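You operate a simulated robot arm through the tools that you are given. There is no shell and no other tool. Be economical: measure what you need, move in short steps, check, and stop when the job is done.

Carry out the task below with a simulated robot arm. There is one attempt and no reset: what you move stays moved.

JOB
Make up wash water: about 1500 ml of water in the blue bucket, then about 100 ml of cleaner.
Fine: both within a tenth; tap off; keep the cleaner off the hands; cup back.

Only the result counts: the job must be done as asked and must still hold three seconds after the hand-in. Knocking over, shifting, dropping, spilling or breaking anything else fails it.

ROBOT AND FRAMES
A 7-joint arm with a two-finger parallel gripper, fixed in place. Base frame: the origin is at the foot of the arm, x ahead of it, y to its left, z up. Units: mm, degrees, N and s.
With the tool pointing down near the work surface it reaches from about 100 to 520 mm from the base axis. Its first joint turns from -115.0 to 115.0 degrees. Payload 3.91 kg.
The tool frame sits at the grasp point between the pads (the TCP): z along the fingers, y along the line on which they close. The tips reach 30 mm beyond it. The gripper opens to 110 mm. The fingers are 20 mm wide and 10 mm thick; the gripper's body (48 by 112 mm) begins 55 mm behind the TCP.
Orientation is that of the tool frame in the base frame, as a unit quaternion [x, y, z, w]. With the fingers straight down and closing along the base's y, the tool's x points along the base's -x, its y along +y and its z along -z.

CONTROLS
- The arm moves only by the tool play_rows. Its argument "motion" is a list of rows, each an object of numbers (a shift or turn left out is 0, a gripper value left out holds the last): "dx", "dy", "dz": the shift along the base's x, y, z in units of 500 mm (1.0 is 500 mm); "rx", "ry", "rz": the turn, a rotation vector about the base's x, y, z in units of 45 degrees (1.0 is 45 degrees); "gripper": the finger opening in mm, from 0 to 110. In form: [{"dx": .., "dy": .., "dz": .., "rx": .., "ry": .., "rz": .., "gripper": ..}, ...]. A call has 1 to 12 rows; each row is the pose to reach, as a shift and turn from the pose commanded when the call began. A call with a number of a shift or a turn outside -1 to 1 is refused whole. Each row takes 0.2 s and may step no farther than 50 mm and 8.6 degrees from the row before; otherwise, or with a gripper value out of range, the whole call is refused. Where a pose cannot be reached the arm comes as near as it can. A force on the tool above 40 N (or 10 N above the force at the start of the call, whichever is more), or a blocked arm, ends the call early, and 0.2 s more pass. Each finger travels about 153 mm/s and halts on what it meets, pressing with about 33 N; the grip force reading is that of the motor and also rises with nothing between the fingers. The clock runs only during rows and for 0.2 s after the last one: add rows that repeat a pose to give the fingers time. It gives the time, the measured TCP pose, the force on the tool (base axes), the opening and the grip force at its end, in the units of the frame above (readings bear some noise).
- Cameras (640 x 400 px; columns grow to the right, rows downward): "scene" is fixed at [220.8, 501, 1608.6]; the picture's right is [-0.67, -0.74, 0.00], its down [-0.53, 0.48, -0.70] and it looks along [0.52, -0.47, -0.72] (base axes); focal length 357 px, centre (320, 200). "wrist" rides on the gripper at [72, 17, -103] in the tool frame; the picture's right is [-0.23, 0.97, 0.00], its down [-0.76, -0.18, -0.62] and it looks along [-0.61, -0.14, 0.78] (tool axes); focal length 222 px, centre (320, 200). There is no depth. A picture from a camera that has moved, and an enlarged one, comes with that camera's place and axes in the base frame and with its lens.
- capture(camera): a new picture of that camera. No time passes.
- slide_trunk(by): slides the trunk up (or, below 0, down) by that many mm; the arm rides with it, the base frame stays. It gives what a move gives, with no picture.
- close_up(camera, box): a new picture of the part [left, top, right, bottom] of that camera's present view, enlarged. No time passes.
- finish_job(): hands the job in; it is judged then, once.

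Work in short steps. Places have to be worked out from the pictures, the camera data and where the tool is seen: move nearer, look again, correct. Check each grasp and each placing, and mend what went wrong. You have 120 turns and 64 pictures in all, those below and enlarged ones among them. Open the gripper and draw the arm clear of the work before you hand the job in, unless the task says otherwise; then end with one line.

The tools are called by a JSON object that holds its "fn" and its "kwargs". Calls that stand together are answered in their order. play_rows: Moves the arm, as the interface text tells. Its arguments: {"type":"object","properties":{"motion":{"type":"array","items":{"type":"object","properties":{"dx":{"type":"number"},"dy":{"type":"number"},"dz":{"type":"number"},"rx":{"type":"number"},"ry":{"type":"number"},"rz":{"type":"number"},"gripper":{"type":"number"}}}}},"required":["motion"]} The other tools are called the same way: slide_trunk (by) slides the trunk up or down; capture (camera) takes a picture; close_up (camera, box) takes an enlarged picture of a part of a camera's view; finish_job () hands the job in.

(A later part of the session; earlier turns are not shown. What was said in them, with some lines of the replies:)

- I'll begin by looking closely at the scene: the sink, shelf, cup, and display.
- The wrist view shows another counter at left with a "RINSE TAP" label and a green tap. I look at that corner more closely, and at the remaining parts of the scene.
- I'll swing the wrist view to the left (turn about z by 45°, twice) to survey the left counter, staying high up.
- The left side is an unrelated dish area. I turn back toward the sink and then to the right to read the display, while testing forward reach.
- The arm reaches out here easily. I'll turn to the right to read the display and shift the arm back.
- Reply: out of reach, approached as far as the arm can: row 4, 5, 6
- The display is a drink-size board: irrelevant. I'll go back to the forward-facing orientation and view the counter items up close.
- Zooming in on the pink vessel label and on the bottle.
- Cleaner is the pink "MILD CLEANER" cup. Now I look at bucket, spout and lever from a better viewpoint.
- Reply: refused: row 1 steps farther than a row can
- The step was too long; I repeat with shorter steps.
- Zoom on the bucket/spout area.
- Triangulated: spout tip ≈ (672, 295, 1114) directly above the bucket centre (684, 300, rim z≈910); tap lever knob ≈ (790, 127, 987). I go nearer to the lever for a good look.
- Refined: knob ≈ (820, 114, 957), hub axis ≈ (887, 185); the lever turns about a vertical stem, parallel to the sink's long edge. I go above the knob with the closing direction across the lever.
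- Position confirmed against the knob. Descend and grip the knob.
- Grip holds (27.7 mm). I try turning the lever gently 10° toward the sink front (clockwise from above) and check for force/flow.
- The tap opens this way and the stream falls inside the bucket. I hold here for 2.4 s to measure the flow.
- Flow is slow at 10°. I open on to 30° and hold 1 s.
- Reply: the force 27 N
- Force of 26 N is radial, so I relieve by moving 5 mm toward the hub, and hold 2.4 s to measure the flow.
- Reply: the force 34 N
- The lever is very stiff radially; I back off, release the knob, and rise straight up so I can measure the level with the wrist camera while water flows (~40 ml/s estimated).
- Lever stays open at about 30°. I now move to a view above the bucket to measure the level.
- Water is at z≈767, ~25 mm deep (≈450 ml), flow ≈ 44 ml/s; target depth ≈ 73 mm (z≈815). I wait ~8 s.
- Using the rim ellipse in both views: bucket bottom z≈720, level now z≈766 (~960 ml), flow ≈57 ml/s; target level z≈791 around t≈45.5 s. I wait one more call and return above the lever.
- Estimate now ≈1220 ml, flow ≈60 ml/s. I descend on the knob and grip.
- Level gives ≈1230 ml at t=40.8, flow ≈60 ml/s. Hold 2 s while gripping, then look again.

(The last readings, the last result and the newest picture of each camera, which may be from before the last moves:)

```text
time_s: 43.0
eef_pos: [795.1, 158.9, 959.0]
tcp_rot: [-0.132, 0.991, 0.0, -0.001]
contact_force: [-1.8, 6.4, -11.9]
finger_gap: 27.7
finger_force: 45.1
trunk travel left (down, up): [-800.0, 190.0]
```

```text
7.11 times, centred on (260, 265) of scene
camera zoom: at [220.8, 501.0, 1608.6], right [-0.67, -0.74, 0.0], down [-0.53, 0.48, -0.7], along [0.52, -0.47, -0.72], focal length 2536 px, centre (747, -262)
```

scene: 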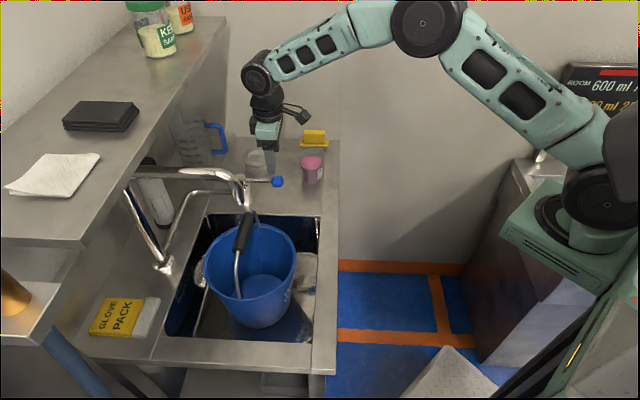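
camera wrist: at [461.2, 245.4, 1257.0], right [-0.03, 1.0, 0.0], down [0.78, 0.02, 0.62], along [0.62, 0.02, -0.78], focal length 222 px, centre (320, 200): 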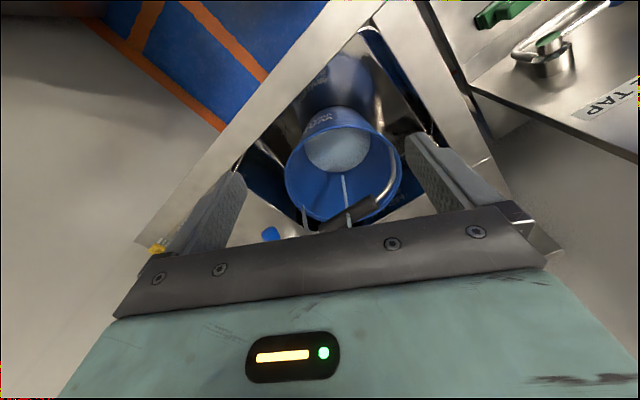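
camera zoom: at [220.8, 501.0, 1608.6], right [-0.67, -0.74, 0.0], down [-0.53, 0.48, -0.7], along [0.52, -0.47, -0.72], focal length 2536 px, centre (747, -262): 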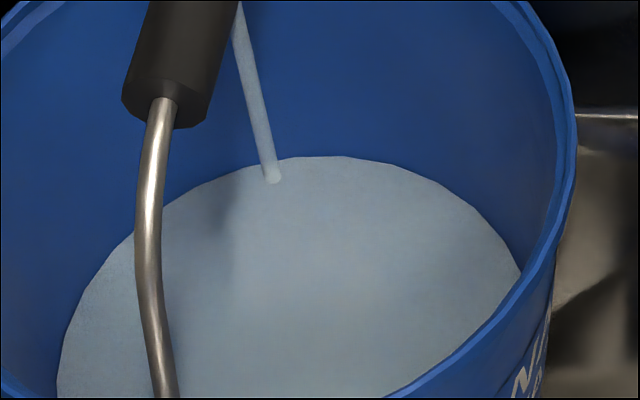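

Flow ≈59 ml/s, now ≈1360 ml. I hold 1.4 s more and turn the lever back along its arc to closed.

{"fn": "play_rows", "kwargs": {"motion": [{}, {}, {}, {}, {}, {}, {}, {"dx": 0.0055, "dy": -0.0196, "rz": 0.133}, {"dx": 0.0131, "dy": -0.0386, "rz": 0.267}, {"dx": 0.0226, "dy": -0.0566, "rz": 0.4}, {"dx": 0.034, "dy": -0.0734, "rz": 0.533}, {"dx": 0.047, "dy": -0.089, "rz": 0.667}]}}

{"fn": "close_up", "kwargs": {"camera": "scene", "box": [200, 160, 320, 290]}}

```text
time_s: 45.6
eef_pos: [820.4, 112.9, 960.5]
tcp_rot: [-0.382, 0.924, 0.0, 0.001]
contact_force: [4.2, 11.7, -4.6]
finger_gap: 27.6
finger_force: 44.9
trunk travel left (down, up): [-800.0, 190.0]
```

```text
3.08 times, centred on (260, 225) of scene
camera zoom: at [220.8, 501.0, 1608.6], right [-0.67, -0.74, 0.0], down [-0.53, 0.48, -0.7], along [0.52, -0.47, -0.72], focal length 1097 px, centre (505, 123)
```

zoom: 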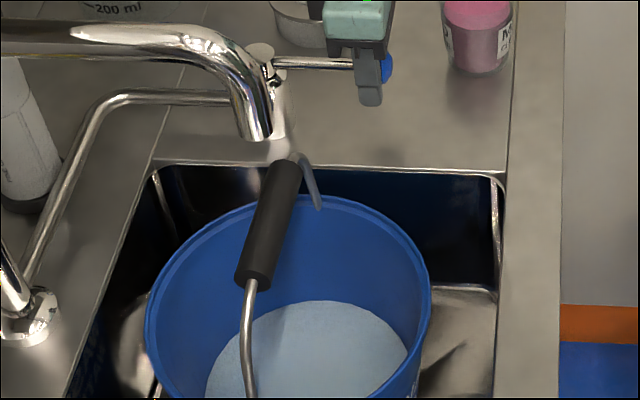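

The stream has stopped. I release the knob, rise, and check the level.

{"fn": "play_rows", "kwargs": {"motion": [{"gripper": 70}, {"gripper": 70}, {"dz": 0.09}, {"dz": 0.18}, {"dz": 0.26}]}}

{"fn": "close_up", "kwargs": {"camera": "scene", "box": [215, 240, 305, 290]}}

```text
time_s: 46.8
eef_pos: [820.0, 110.7, 1087.4]
tcp_rot: [-0.383, 0.924, -0.001, 0.0]
contact_force: [-0.1, -0.2, -0.5]
finger_gap: 70.3
finger_force: 0.1
trunk travel left (down, up): [-800.0, 190.0]
```

```text
7.11 times, centred on (260, 265) of scene
camera zoom: at [220.8, 501.0, 1608.6], right [-0.67, -0.74, 0.0], down [-0.53, 0.48, -0.7], along [0.52, -0.47, -0.72], focal length 2536 px, centre (747, -262)
```

zoom: 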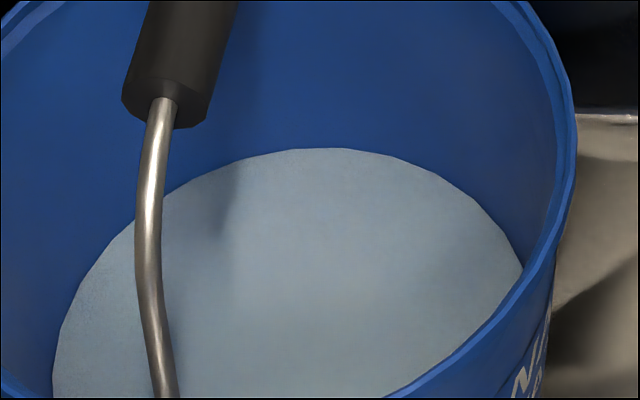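

Level reads ≈1465 ml; also agrees with flow×time (≈1490). Good. Now the cleaner cup: I move the camera to view it closely from the -x side, at moderate height.

{"fn": "play_rows", "kwargs": {"motion": [{"dz": 0.06, "dx": -0.04, "rz": -0.18, "gripper": 110}, {"dz": 0.08, "dx": -0.1, "dy": -0.03, "rz": -0.36}, {"dz": 0.08, "dx": -0.16, "dy": -0.08, "rz": -0.54}, {"dz": 0.08, "dx": -0.22, "dy": -0.13, "rz": -0.72}, {"dz": 0.06, "dx": -0.28, "dy": -0.18, "rz": -0.9}, {"dz": 0.04, "dx": -0.3, "dy": -0.2, "rz": -1.0}]}}

{"fn": "close_up", "kwargs": {"camera": "wrist", "box": [230, 110, 410, 222]}}

{"fn": "close_up", "kwargs": {"camera": "scene", "box": [280, 135, 344, 195]}}

```text
time_s: 48.2
eef_pos: [670.2, 13.2, 1109.4]
tcp_rot: [0.001, 1.0, 0.0, 0.0]
contact_force: [0.7, 0.7, 0.6]
finger_gap: 109.8
finger_force: 0.1
trunk travel left (down, up): [-800.0, 190.0]
```

```text
3.56 times, centred on (320, 166) of wrist
camera zoom: at [598.6, 31.3, 1211.6], right [0.23, 0.97, 0.0], down [0.76, -0.18, 0.62], along [0.61, -0.14, -0.78], focal length 790 px, centre (320, 321)
```

zoom: 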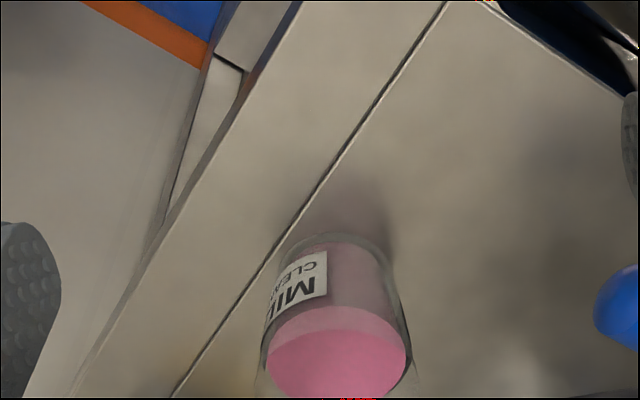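

```text
6.67 times, centred on (312, 165) of scene
camera zoom: at [220.8, 501.0, 1608.6], right [-0.67, -0.74, 0.0], down [-0.53, 0.48, -0.7], along [0.52, -0.47, -0.72], focal length 2377 px, centre (373, 433)
```

zoom: 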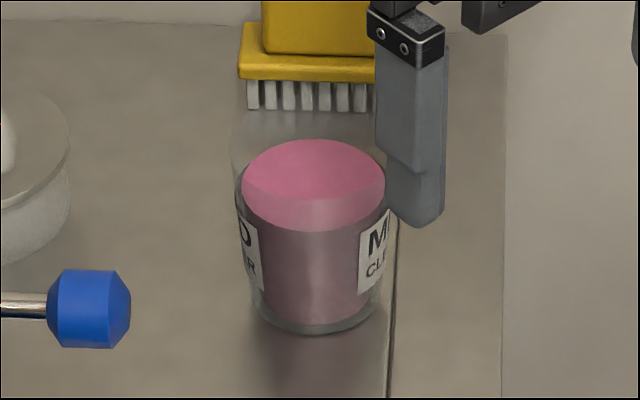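

Cup: liquid surface centre ≈ (827, −14, 945), r≈30.6; rim z≈967, counter z≈886; ~155 ml inside, so it must drop ~36 mm. I'll take it with a forward-tilted hand (30° below horizontal, heading 45°), so that pouring goes off the far lip away from the fingers. First yaw, then pitch.

{"fn": "play_rows", "kwargs": {"motion": [{"rz": 0.18, "dx": 0.01, "dy": -0.03, "gripper": 100}, {"rz": 0.36, "dx": 0.02, "dy": -0.06}, {"rz": 0.54, "dx": 0.03, "dy": -0.09}, {"rz": 0.72, "dx": 0.04, "dy": -0.12}, {"rz": 0.9, "dx": 0.05, "dy": -0.15}, {"rz": 1.0, "dx": 0.06, "dy": -0.17}]}}

{"fn": "play_rows", "kwargs": {"motion": [{"rx": 0.12, "ry": -0.12}, {"rx": 0.24, "ry": -0.24}, {"rx": 0.36, "ry": -0.36}, {"rx": 0.48, "ry": -0.48}, {"rx": 0.6, "ry": -0.6}, {"rx": 0.72, "ry": -0.72}, {"rx": 0.84, "ry": -0.84}, {"rx": 0.943, "ry": -0.943}]}}

```text
time_s: 49.6
eef_pos: [701.1, -72.8, 1110.4]
tcp_rot: [-0.385, 0.923, 0.0, 0.001]
contact_force: [-0.5, 0.0, -0.4]
finger_gap: 99.9
finger_force: 0.1
trunk travel left (down, up): [-800.0, 190.0]
```

```text
time_s: 51.4
eef_pos: [700.5, -70.5, 1110.7]
tcp_rot: [-0.331, 0.799, 0.191, 0.464]
contact_force: [-0.4, 0.3, 0.8]
finger_gap: 100.0
finger_force: 0.0
trunk travel left (down, up): [-800.0, 190.0]
```

Orientation is as planned. Move to the pre-grasp point 140 mm back along the tool axis and look.

{"fn": "play_rows", "kwargs": {"motion": [{"dx": 0.027, "dy": -0.02, "dz": -0.076}, {"dx": 0.054, "dy": -0.04, "dz": -0.152}, {"dx": 0.081, "dy": -0.059, "dz": -0.2274}, {"dx": 0.081, "dy": -0.059, "dz": -0.2274}]}}

{"fn": "capture", "kwargs": {"camera": "wrist"}}

{"fn": "capture", "kwargs": {"camera": "scene"}}

```text
time_s: 52.4
eef_pos: [739.8, -101.4, 997.2]
tcp_rot: [-0.331, 0.8, 0.19, 0.462]
contact_force: [-0.2, 0.0, 0.6]
finger_gap: 99.7
finger_force: 0.0
trunk travel left (down, up): [-800.0, 190.0]
```

```text
16 pictures are left
camera wrist: at [639.4, -176.8, 985.0], right [-0.61, 0.77, 0.2], down [0.01, -0.24, 0.97], along [0.79, 0.59, 0.13], focal length 222 px, centre (320, 200)
```

wrist: 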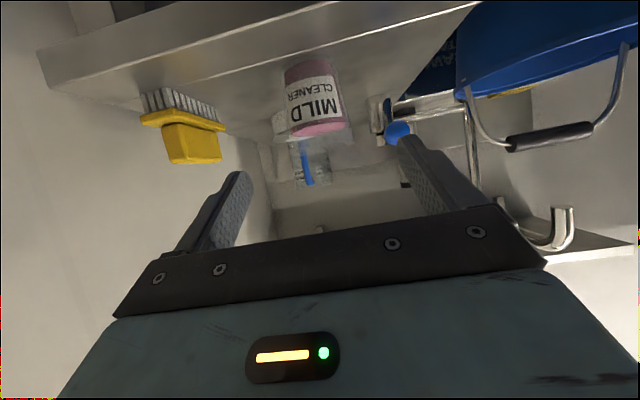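

```text
15 pictures are left
```

scene: 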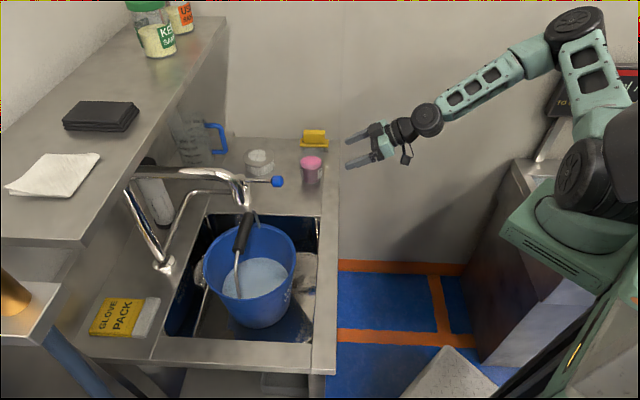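

Cup is aligned with the hand's path. Advance along the tool axis to the cup, then check contact forces before closing.

{"fn": "play_rows", "kwargs": {"motion": [{"dx": 0.045, "dy": 0.045, "dz": -0.036}, {"dx": 0.09, "dy": 0.09, "dz": -0.072}, {"dx": 0.135, "dy": 0.135, "dz": -0.108}, {"dx": 0.16, "dy": 0.16, "dz": -0.128}, {"dx": 0.1744, "dy": 0.1738, "dz": -0.1404}]}}

{"fn": "close_up", "kwargs": {"camera": "scene", "box": [270, 125, 370, 195]}}

```text
time_s: 53.6
eef_pos: [827.6, -16.0, 925.9]
tcp_rot: [-0.331, 0.8, 0.191, 0.463]
contact_force: [-0.2, -0.3, 0.3]
finger_gap: 100.0
finger_force: 0.0
trunk travel left (down, up): [-800.0, 190.0]
```

```text
5.71 times, centred on (320, 160) of scene
camera zoom: at [220.8, 501.0, 1608.6], right [-0.67, -0.74, 0.0], down [-0.53, 0.48, -0.7], along [0.52, -0.47, -0.72], focal length 2038 px, centre (320, 429)
```

zoom: 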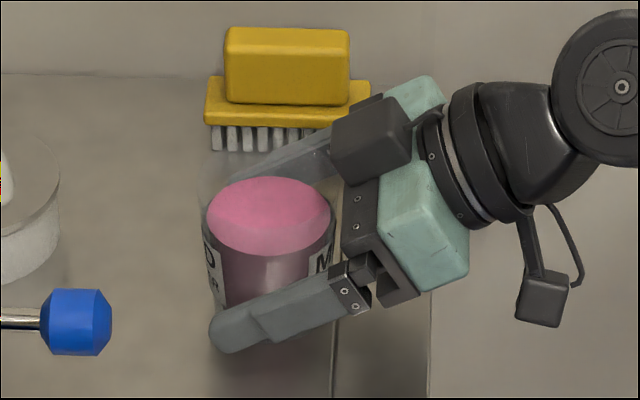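

The cup sits between the fingers. Close gently until they halt on it.

{"fn": "play_rows", "kwargs": {"motion": [{"gripper": 75}, {"gripper": 66}, {"gripper": 58}, {"gripper": 50}, {"gripper": 50}]}}

```text
time_s: 54.8
eef_pos: [827.3, -17.9, 925.3]
tcp_rot: [-0.332, 0.8, 0.191, 0.462]
contact_force: [1.7, 0.7, 0.4]
finger_gap: 62.9
finger_force: 32.9
trunk travel left (down, up): [-800.0, 190.0]
```

Cup held (62.9 mm). Lift 90 mm straight up.

{"fn": "play_rows", "kwargs": {"motion": [{"dz": 0.02}, {"dz": 0.06}, {"dz": 0.11}, {"dz": 0.16}, {"dz": 0.19}]}}

{"fn": "close_up", "kwargs": {"camera": "scene", "box": [260, 100, 380, 190]}}

```text
time_s: 56.0
eef_pos: [828.4, -16.8, 1021.6]
tcp_rot: [-0.332, 0.8, 0.191, 0.462]
contact_force: [-0.2, 0.2, -2.4]
finger_gap: 62.8
finger_force: 33.4
trunk travel left (down, up): [-800.0, 190.0]
```

```text
4.44 times, centred on (320, 145) of scene
camera zoom: at [220.8, 501.0, 1608.6], right [-0.67, -0.74, 0.0], down [-0.53, 0.48, -0.7], along [0.52, -0.47, -0.72], focal length 1585 px, centre (320, 444)
```

zoom: 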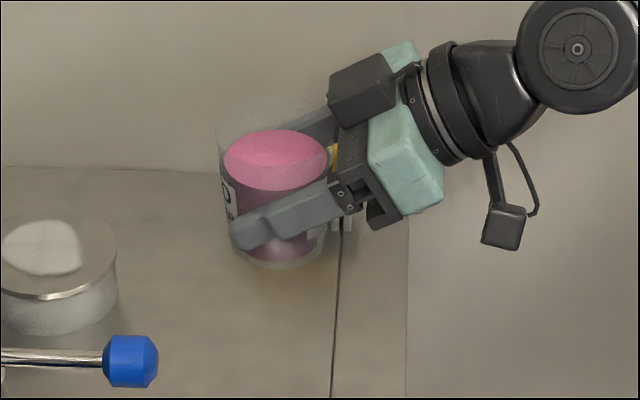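

Lifted cleanly. Carry the cup level to beside the bucket's open half.

{"fn": "play_rows", "kwargs": {"motion": [{"dx": -0.03, "dy": 0.033}, {"dx": -0.065, "dy": 0.072}, {"dx": -0.105, "dy": 0.116}, {"dx": -0.145, "dy": 0.16}, {"dx": -0.185, "dy": 0.204}, {"dx": -0.225, "dy": 0.248}, {"dx": -0.265, "dy": 0.292}, {"dx": -0.305, "dy": 0.336}, {"dx": -0.345, "dy": 0.38}, {"dx": -0.38, "dy": 0.42}, {"dx": -0.41, "dy": 0.452}, {"dx": -0.4228, "dy": 0.4676, "dz": -0.01}]}}

{"fn": "capture", "kwargs": {"camera": "scene"}}

```text
time_s: 58.6
eef_pos: [616.1, 219.5, 1014.0]
tcp_rot: [-0.331, 0.8, 0.191, 0.462]
contact_force: [-0.3, -0.6, -1.9]
finger_gap: 62.6
finger_force: 33.1
trunk travel left (down, up): [-800.0, 190.0]
```

```text
12 pictures are left
```

scene: 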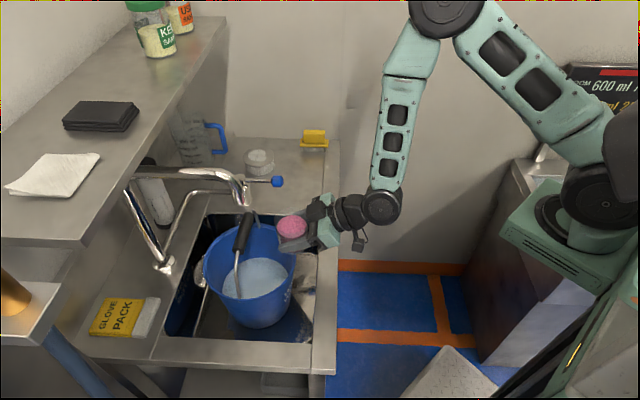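

Lip is over the bucket's open half. Tilt forward to 50°, hold about 1 s, watching where the stream goes.

{"fn": "play_rows", "kwargs": {"motion": [{"rx": -0.11, "ry": 0.11, "dz": -0.01}, {"rx": -0.22, "ry": 0.22, "dz": -0.02}, {"rx": -0.33, "ry": 0.33, "dz": -0.03}, {"rx": -0.44, "ry": 0.44, "dz": -0.04}, {"rx": -0.55, "ry": 0.55, "dz": -0.05}, {"rx": -0.63, "ry": 0.63, "dz": -0.05}, {"rx": -0.707, "ry": 0.707, "dz": -0.05}, {"rx": -0.786, "ry": 0.786, "dz": -0.05}]}}

{"fn": "close_up", "kwargs": {"camera": "scene", "box": [200, 180, 360, 290]}}

```text
time_s: 60.4
eef_pos: [615.4, 219.0, 990.8]
tcp_rot: [-0.381, 0.921, 0.032, 0.08]
contact_force: [0.5, -0.2, -2.4]
finger_gap: 62.9
finger_force: 32.9
trunk travel left (down, up): [-800.0, 190.0]
```

```text
3.64 times, centred on (280, 235) of scene
camera zoom: at [220.8, 501.0, 1608.6], right [-0.67, -0.74, 0.0], down [-0.53, 0.48, -0.7], along [0.52, -0.47, -0.72], focal length 1297 px, centre (466, 73)
```

zoom: 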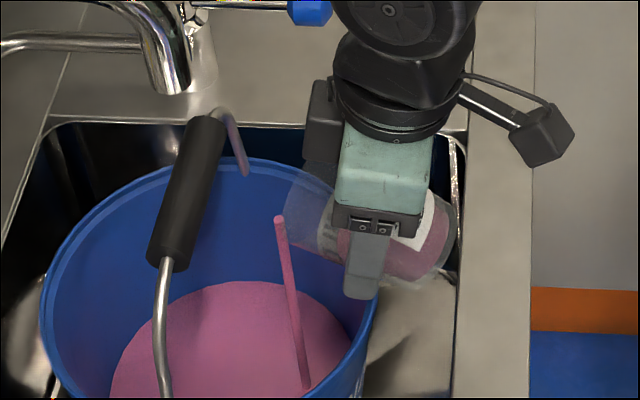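

Pouring cleanly into the bucket. I return upright right away to measure how much has gone.

{"fn": "play_rows", "kwargs": {"motion": [{"rx": 0.13, "ry": -0.13}, {"rx": 0.26, "ry": -0.26}, {"rx": 0.39, "ry": -0.39}, {"rx": 0.52, "ry": -0.52}, {"rx": 0.65, "ry": -0.65}, {"rx": 0.786, "ry": -0.786, "dz": 0.01}, {"rx": 0.786, "ry": -0.786, "dz": 0.01}]}}

{"fn": "close_up", "kwargs": {"camera": "scene", "box": [260, 195, 324, 265]}}

```text
refused: row 6 steps farther than a row can; nothing moved
```

```text
5.71 times, centred on (292, 230) of scene
camera zoom: at [220.8, 501.0, 1608.6], right [-0.67, -0.74, 0.0], down [-0.53, 0.48, -0.7], along [0.52, -0.47, -0.72], focal length 2038 px, centre (480, 29)
```

zoom: 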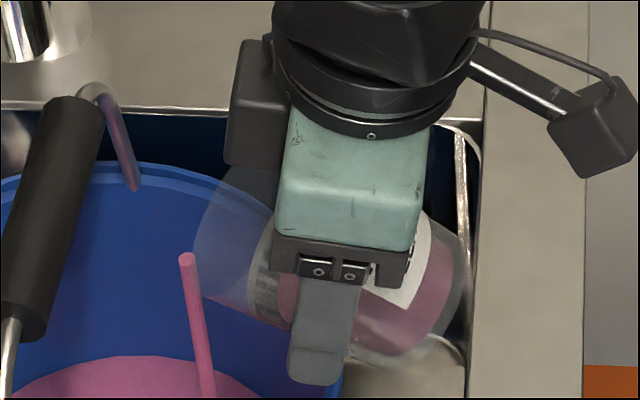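

Step was slightly over the limit (no time passed). Repeat with even steps.

{"fn": "play_rows", "kwargs": {"motion": [{"rx": 0.131, "ry": -0.131}, {"rx": 0.262, "ry": -0.262}, {"rx": 0.393, "ry": -0.393}, {"rx": 0.524, "ry": -0.524}, {"rx": 0.655, "ry": -0.655}, {"rx": 0.786, "ry": -0.786}, {"rx": 0.786, "ry": -0.786}]}}

{"fn": "close_up", "kwargs": {"camera": "scene", "box": [255, 195, 335, 265]}}

```text
time_s: 62.0
eef_pos: [616.9, 218.5, 990.2]
tcp_rot: [-0.331, 0.8, 0.191, 0.463]
contact_force: [-0.9, -0.4, -1.4]
finger_gap: 62.7
finger_force: 32.4
trunk travel left (down, up): [-800.0, 190.0]
```

```text
5.71 times, centred on (295, 230) of scene
camera zoom: at [220.8, 501.0, 1608.6], right [-0.67, -0.74, 0.0], down [-0.53, 0.48, -0.7], along [0.52, -0.47, -0.72], focal length 2038 px, centre (463, 29)
```

zoom: 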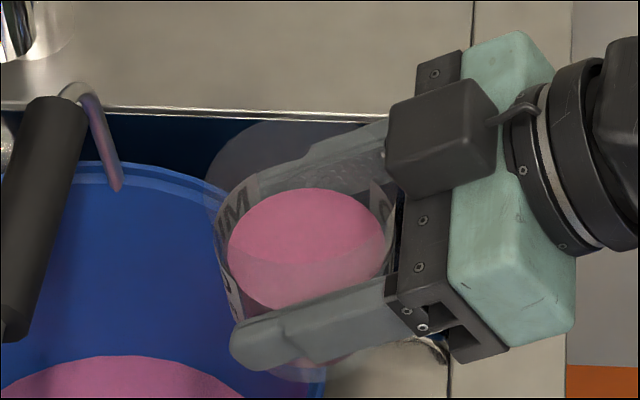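

Level dropped ≈16 mm (≈47 ml poured; still ≈53 ml to go, level should end ≈12 mm below TCP height). Second pour: tilt to 60°, hold 0.6 s, then return upright.

{"fn": "play_rows", "kwargs": {"motion": [{"rx": -0.118, "ry": 0.118}, {"rx": -0.236, "ry": 0.236}, {"rx": -0.354, "ry": 0.354}, {"rx": -0.472, "ry": 0.472}, {"rx": -0.59, "ry": 0.59}, {"rx": -0.708, "ry": 0.708}, {"rx": -0.826, "ry": 0.826}, {"rx": -0.943, "ry": 0.943}, {"rx": -0.943, "ry": 0.943}, {"rx": -0.943, "ry": 0.943}]}}

{"fn": "play_rows", "kwargs": {"motion": [{"rx": 0.131, "ry": -0.131}, {"rx": 0.262, "ry": -0.262}, {"rx": 0.393, "ry": -0.393}, {"rx": 0.524, "ry": -0.524}, {"rx": 0.655, "ry": -0.655}, {"rx": 0.786, "ry": -0.786}, {"rx": 0.88, "ry": -0.88}, {"rx": 0.943, "ry": -0.943}, {"rx": 0.943, "ry": -0.943}]}}

{"fn": "close_up", "kwargs": {"camera": "scene", "box": [255, 195, 335, 265]}}

```text
time_s: 64.2
eef_pos: [616.3, 219.0, 992.1]
tcp_rot: [-0.383, 0.924, 0.0, 0.001]
contact_force: [0.3, 1.0, -1.5]
finger_gap: 62.9
finger_force: 32.6
trunk travel left (down, up): [-800.0, 190.0]
```

```text
time_s: 66.2
eef_pos: [616.7, 218.0, 989.4]
tcp_rot: [-0.332, 0.8, 0.191, 0.462]
contact_force: [-0.6, 1.2, -1.8]
finger_gap: 62.6
finger_force: 32.9
trunk travel left (down, up): [-800.0, 190.0]
```

```text
5.71 times, centred on (295, 230) of scene
camera zoom: at [220.8, 501.0, 1608.6], right [-0.67, -0.74, 0.0], down [-0.53, 0.48, -0.7], along [0.52, -0.47, -0.72], focal length 2038 px, centre (463, 29)
```

zoom: 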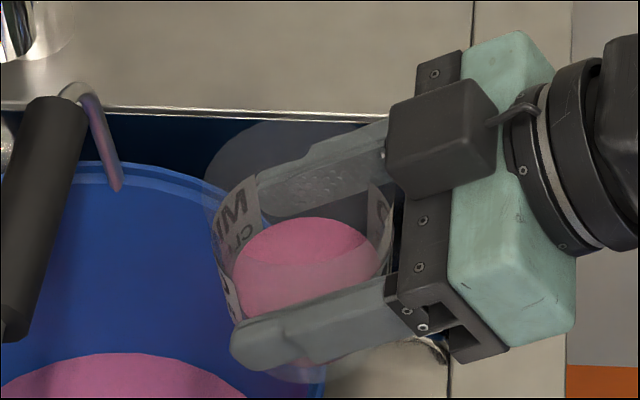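

Level now ≈ −8 mm vs TCP: ≈91 ml poured in total. One small top-up: tilt to 62° with the same hold, then upright again.

{"fn": "play_rows", "kwargs": {"motion": [{"rx": -0.122, "ry": 0.122}, {"rx": -0.244, "ry": 0.244}, {"rx": -0.366, "ry": 0.366}, {"rx": -0.488, "ry": 0.488}, {"rx": -0.61, "ry": 0.61}, {"rx": -0.732, "ry": 0.732}, {"rx": -0.854, "ry": 0.854}, {"rx": -0.974, "ry": 0.974}, {"rx": -0.974, "ry": 0.974}, {"rx": -0.974, "ry": 0.974}]}}

{"fn": "play_rows", "kwargs": {"motion": [{"rx": 0.131, "ry": -0.131}, {"rx": 0.262, "ry": -0.262}, {"rx": 0.393, "ry": -0.393}, {"rx": 0.524, "ry": -0.524}, {"rx": 0.655, "ry": -0.655}, {"rx": 0.786, "ry": -0.786}, {"rx": 0.9, "ry": -0.9}, {"rx": 0.974, "ry": -0.974}, {"rx": 0.974, "ry": -0.974}]}}

{"fn": "close_up", "kwargs": {"camera": "scene", "box": [255, 195, 335, 265]}}

```text
time_s: 68.4
eef_pos: [616.5, 218.4, 991.2]
tcp_rot: [-0.384, 0.923, -0.006, -0.016]
contact_force: [-0.3, -0.1, -1.5]
finger_gap: 62.7
finger_force: 33.1
trunk travel left (down, up): [-800.0, 190.0]
```

```text
time_s: 70.4
eef_pos: [615.7, 218.4, 991.2]
tcp_rot: [-0.332, 0.8, 0.191, 0.462]
contact_force: [-0.2, 0.2, -0.1]
finger_gap: 62.4
finger_force: 33.0
trunk travel left (down, up): [-800.0, 190.0]
```

```text
5.71 times, centred on (295, 230) of scene
camera zoom: at [220.8, 501.0, 1608.6], right [-0.67, -0.74, 0.0], down [-0.53, 0.48, -0.7], along [0.52, -0.47, -0.72], focal length 2038 px, centre (463, 29)
```

zoom: 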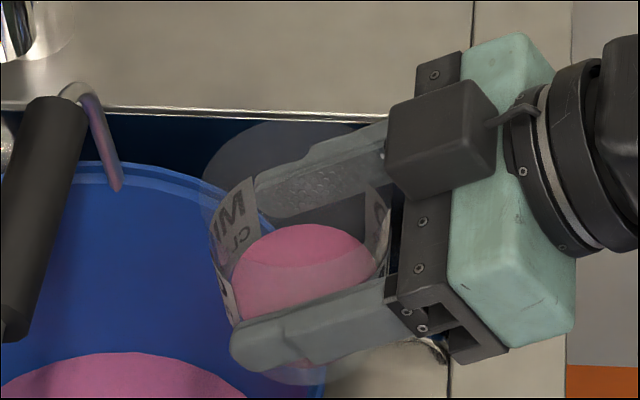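

Total poured ≈ 98 ml. Carry the cup back along the same path to where it stood; then I'll compare its level in the same view as before.

{"fn": "play_rows", "kwargs": {"motion": [{"dz": 0.04}, {"dx": 0.03, "dy": -0.033, "dz": 0.06}, {"dx": 0.07, "dy": -0.077, "dz": 0.06}, {"dx": 0.11, "dy": -0.121, "dz": 0.06}, {"dx": 0.15, "dy": -0.166, "dz": 0.06}, {"dx": 0.195, "dy": -0.216, "dz": 0.06}, {"dx": 0.24, "dy": -0.266, "dz": 0.06}, {"dx": 0.285, "dy": -0.316, "dz": 0.06}, {"dx": 0.33, "dy": -0.366, "dz": 0.06}, {"dx": 0.375, "dy": -0.416, "dz": 0.06}, {"dx": 0.41, "dy": -0.453, "dz": 0.06}, {"dx": 0.4228, "dy": -0.4676, "dz": 0.06}]}}

{"fn": "play_rows", "kwargs": {"motion": [{"dz": -0.05}, {"dz": -0.1}, {"dz": -0.14}, {"dz": -0.165}, {"dz": -0.18}, {"dz": -0.187}]}}

```text
time_s: 73.0
eef_pos: [827.9, -16.8, 1020.1]
tcp_rot: [-0.332, 0.8, 0.191, 0.462]
contact_force: [0.3, -0.5, -0.3]
finger_gap: 62.7
finger_force: 32.6
trunk travel left (down, up): [-800.0, 190.0]
```

```text
time_s: 74.4
eef_pos: [828.0, -15.1, 927.7]
tcp_rot: [-0.332, 0.799, 0.192, 0.464]
contact_force: [-3.0, 0.2, 8.7]
finger_gap: 62.4
finger_force: 33.2
trunk travel left (down, up): [-800.0, 190.0]
```

The cup touches down (8.7 N upward). Open the fingers gradually and back out along the tool axis.

{"fn": "play_rows", "kwargs": {"motion": [{"gripper": 68}, {"gripper": 80}, {"gripper": 100}, {"gripper": 100}]}}

{"fn": "play_rows", "kwargs": {"motion": [{"dx": -0.02, "dy": -0.02, "dz": 0.016}, {"dx": -0.06, "dy": -0.06, "dz": 0.048}, {"dx": -0.1, "dy": -0.1, "dz": 0.08}, {"dx": -0.145, "dy": -0.145, "dz": 0.117}, {"dx": -0.19, "dy": -0.19, "dz": 0.153}, {"dx": -0.23, "dy": -0.23, "dz": 0.19}]}}

{"fn": "close_up", "kwargs": {"camera": "scene", "box": [280, 135, 344, 195]}}

```text
time_s: 75.4
eef_pos: [827.8, -16.4, 926.7]
tcp_rot: [-0.331, 0.8, 0.19, 0.462]
contact_force: [-0.3, -0.5, 0.3]
finger_gap: 99.8
finger_force: 0.0
trunk travel left (down, up): [-800.0, 190.0]
```

```text
time_s: 76.8
eef_pos: [712.9, -130.2, 1022.9]
tcp_rot: [-0.331, 0.8, 0.19, 0.462]
contact_force: [0.6, -0.7, -0.5]
finger_gap: 100.1
finger_force: 0.0
trunk travel left (down, up): [-800.0, 190.0]
```

```text
6.67 times, centred on (312, 165) of scene
camera zoom: at [220.8, 501.0, 1608.6], right [-0.67, -0.74, 0.0], down [-0.53, 0.48, -0.7], along [0.52, -0.47, -0.72], focal length 2377 px, centre (373, 433)
```

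zoom: 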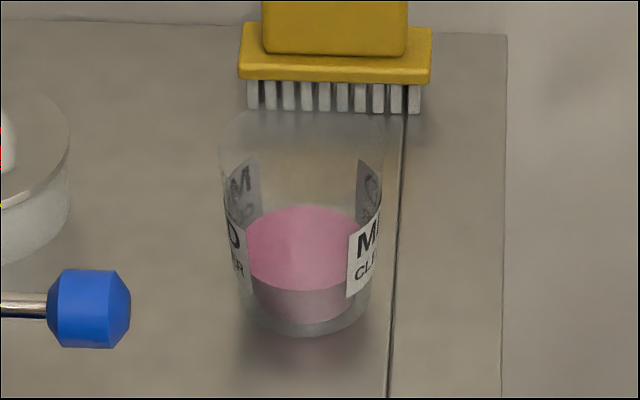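

Cup is back in its place (within ~4 mm); same-view level drop ≈36 mm ≈ 96–100 ml poured. I withdraw the arm clear and take a final look.

{"fn": "play_rows", "kwargs": {"motion": [{"dz": 0.08, "dx": -0.04}, {"dz": 0.16, "dx": -0.08}, {"dz": 0.24, "dx": -0.12}, {"dz": 0.32, "dx": -0.16}, {"dz": 0.4, "dx": -0.2}]}}

{"fn": "capture", "kwargs": {"camera": "scene"}}

{"fn": "close_up", "kwargs": {"camera": "scene", "box": [215, 180, 305, 290]}}

```text
time_s: 78.0
eef_pos: [612.6, -131.6, 1223.7]
tcp_rot: [-0.331, 0.8, 0.191, 0.462]
contact_force: [-0.4, 0.2, -0.3]
finger_gap: 99.7
finger_force: 0.0
trunk travel left (down, up): [-800.0, 190.0]
```

```text
5 pictures are left
```

scene: 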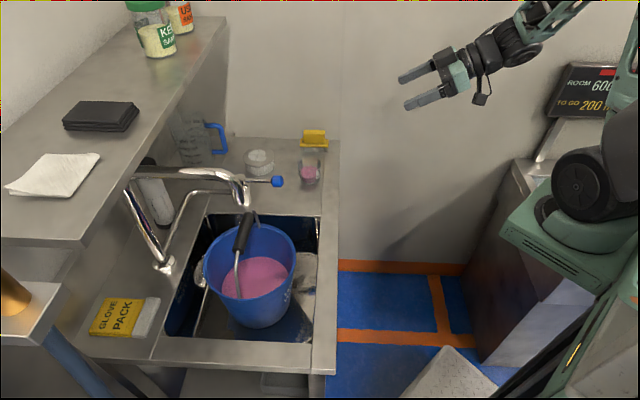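

```text
3.64 times, centred on (260, 235) of scene
camera zoom: at [220.8, 501.0, 1608.6], right [-0.67, -0.74, 0.0], down [-0.53, 0.48, -0.7], along [0.52, -0.47, -0.72], focal length 1297 px, centre (538, 73)
```

zoom: 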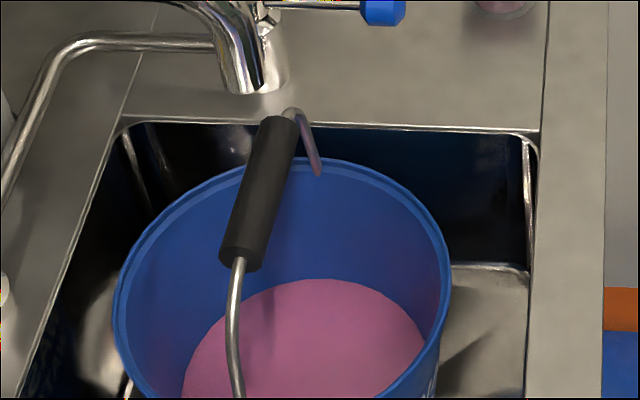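

The tap is off with no drip, the stand and counter are undisturbed, the cup is back and the arm is clear. The bucket level rose about 4–5 mm, which fits about 100 ml of cleaner, so I hand in.

{"fn": "finish_job", "kwargs": {}}

```text
The job is handed in.
```

The wash water is made up and handed in: about 1,470 ml of water plus about 98 ml of cleaner in the blue bucket, both estimated from the levels in the pictures. The tap is off, no cleaner was seen on the gripper, and the cup is back within about 4 mm of where it stood.
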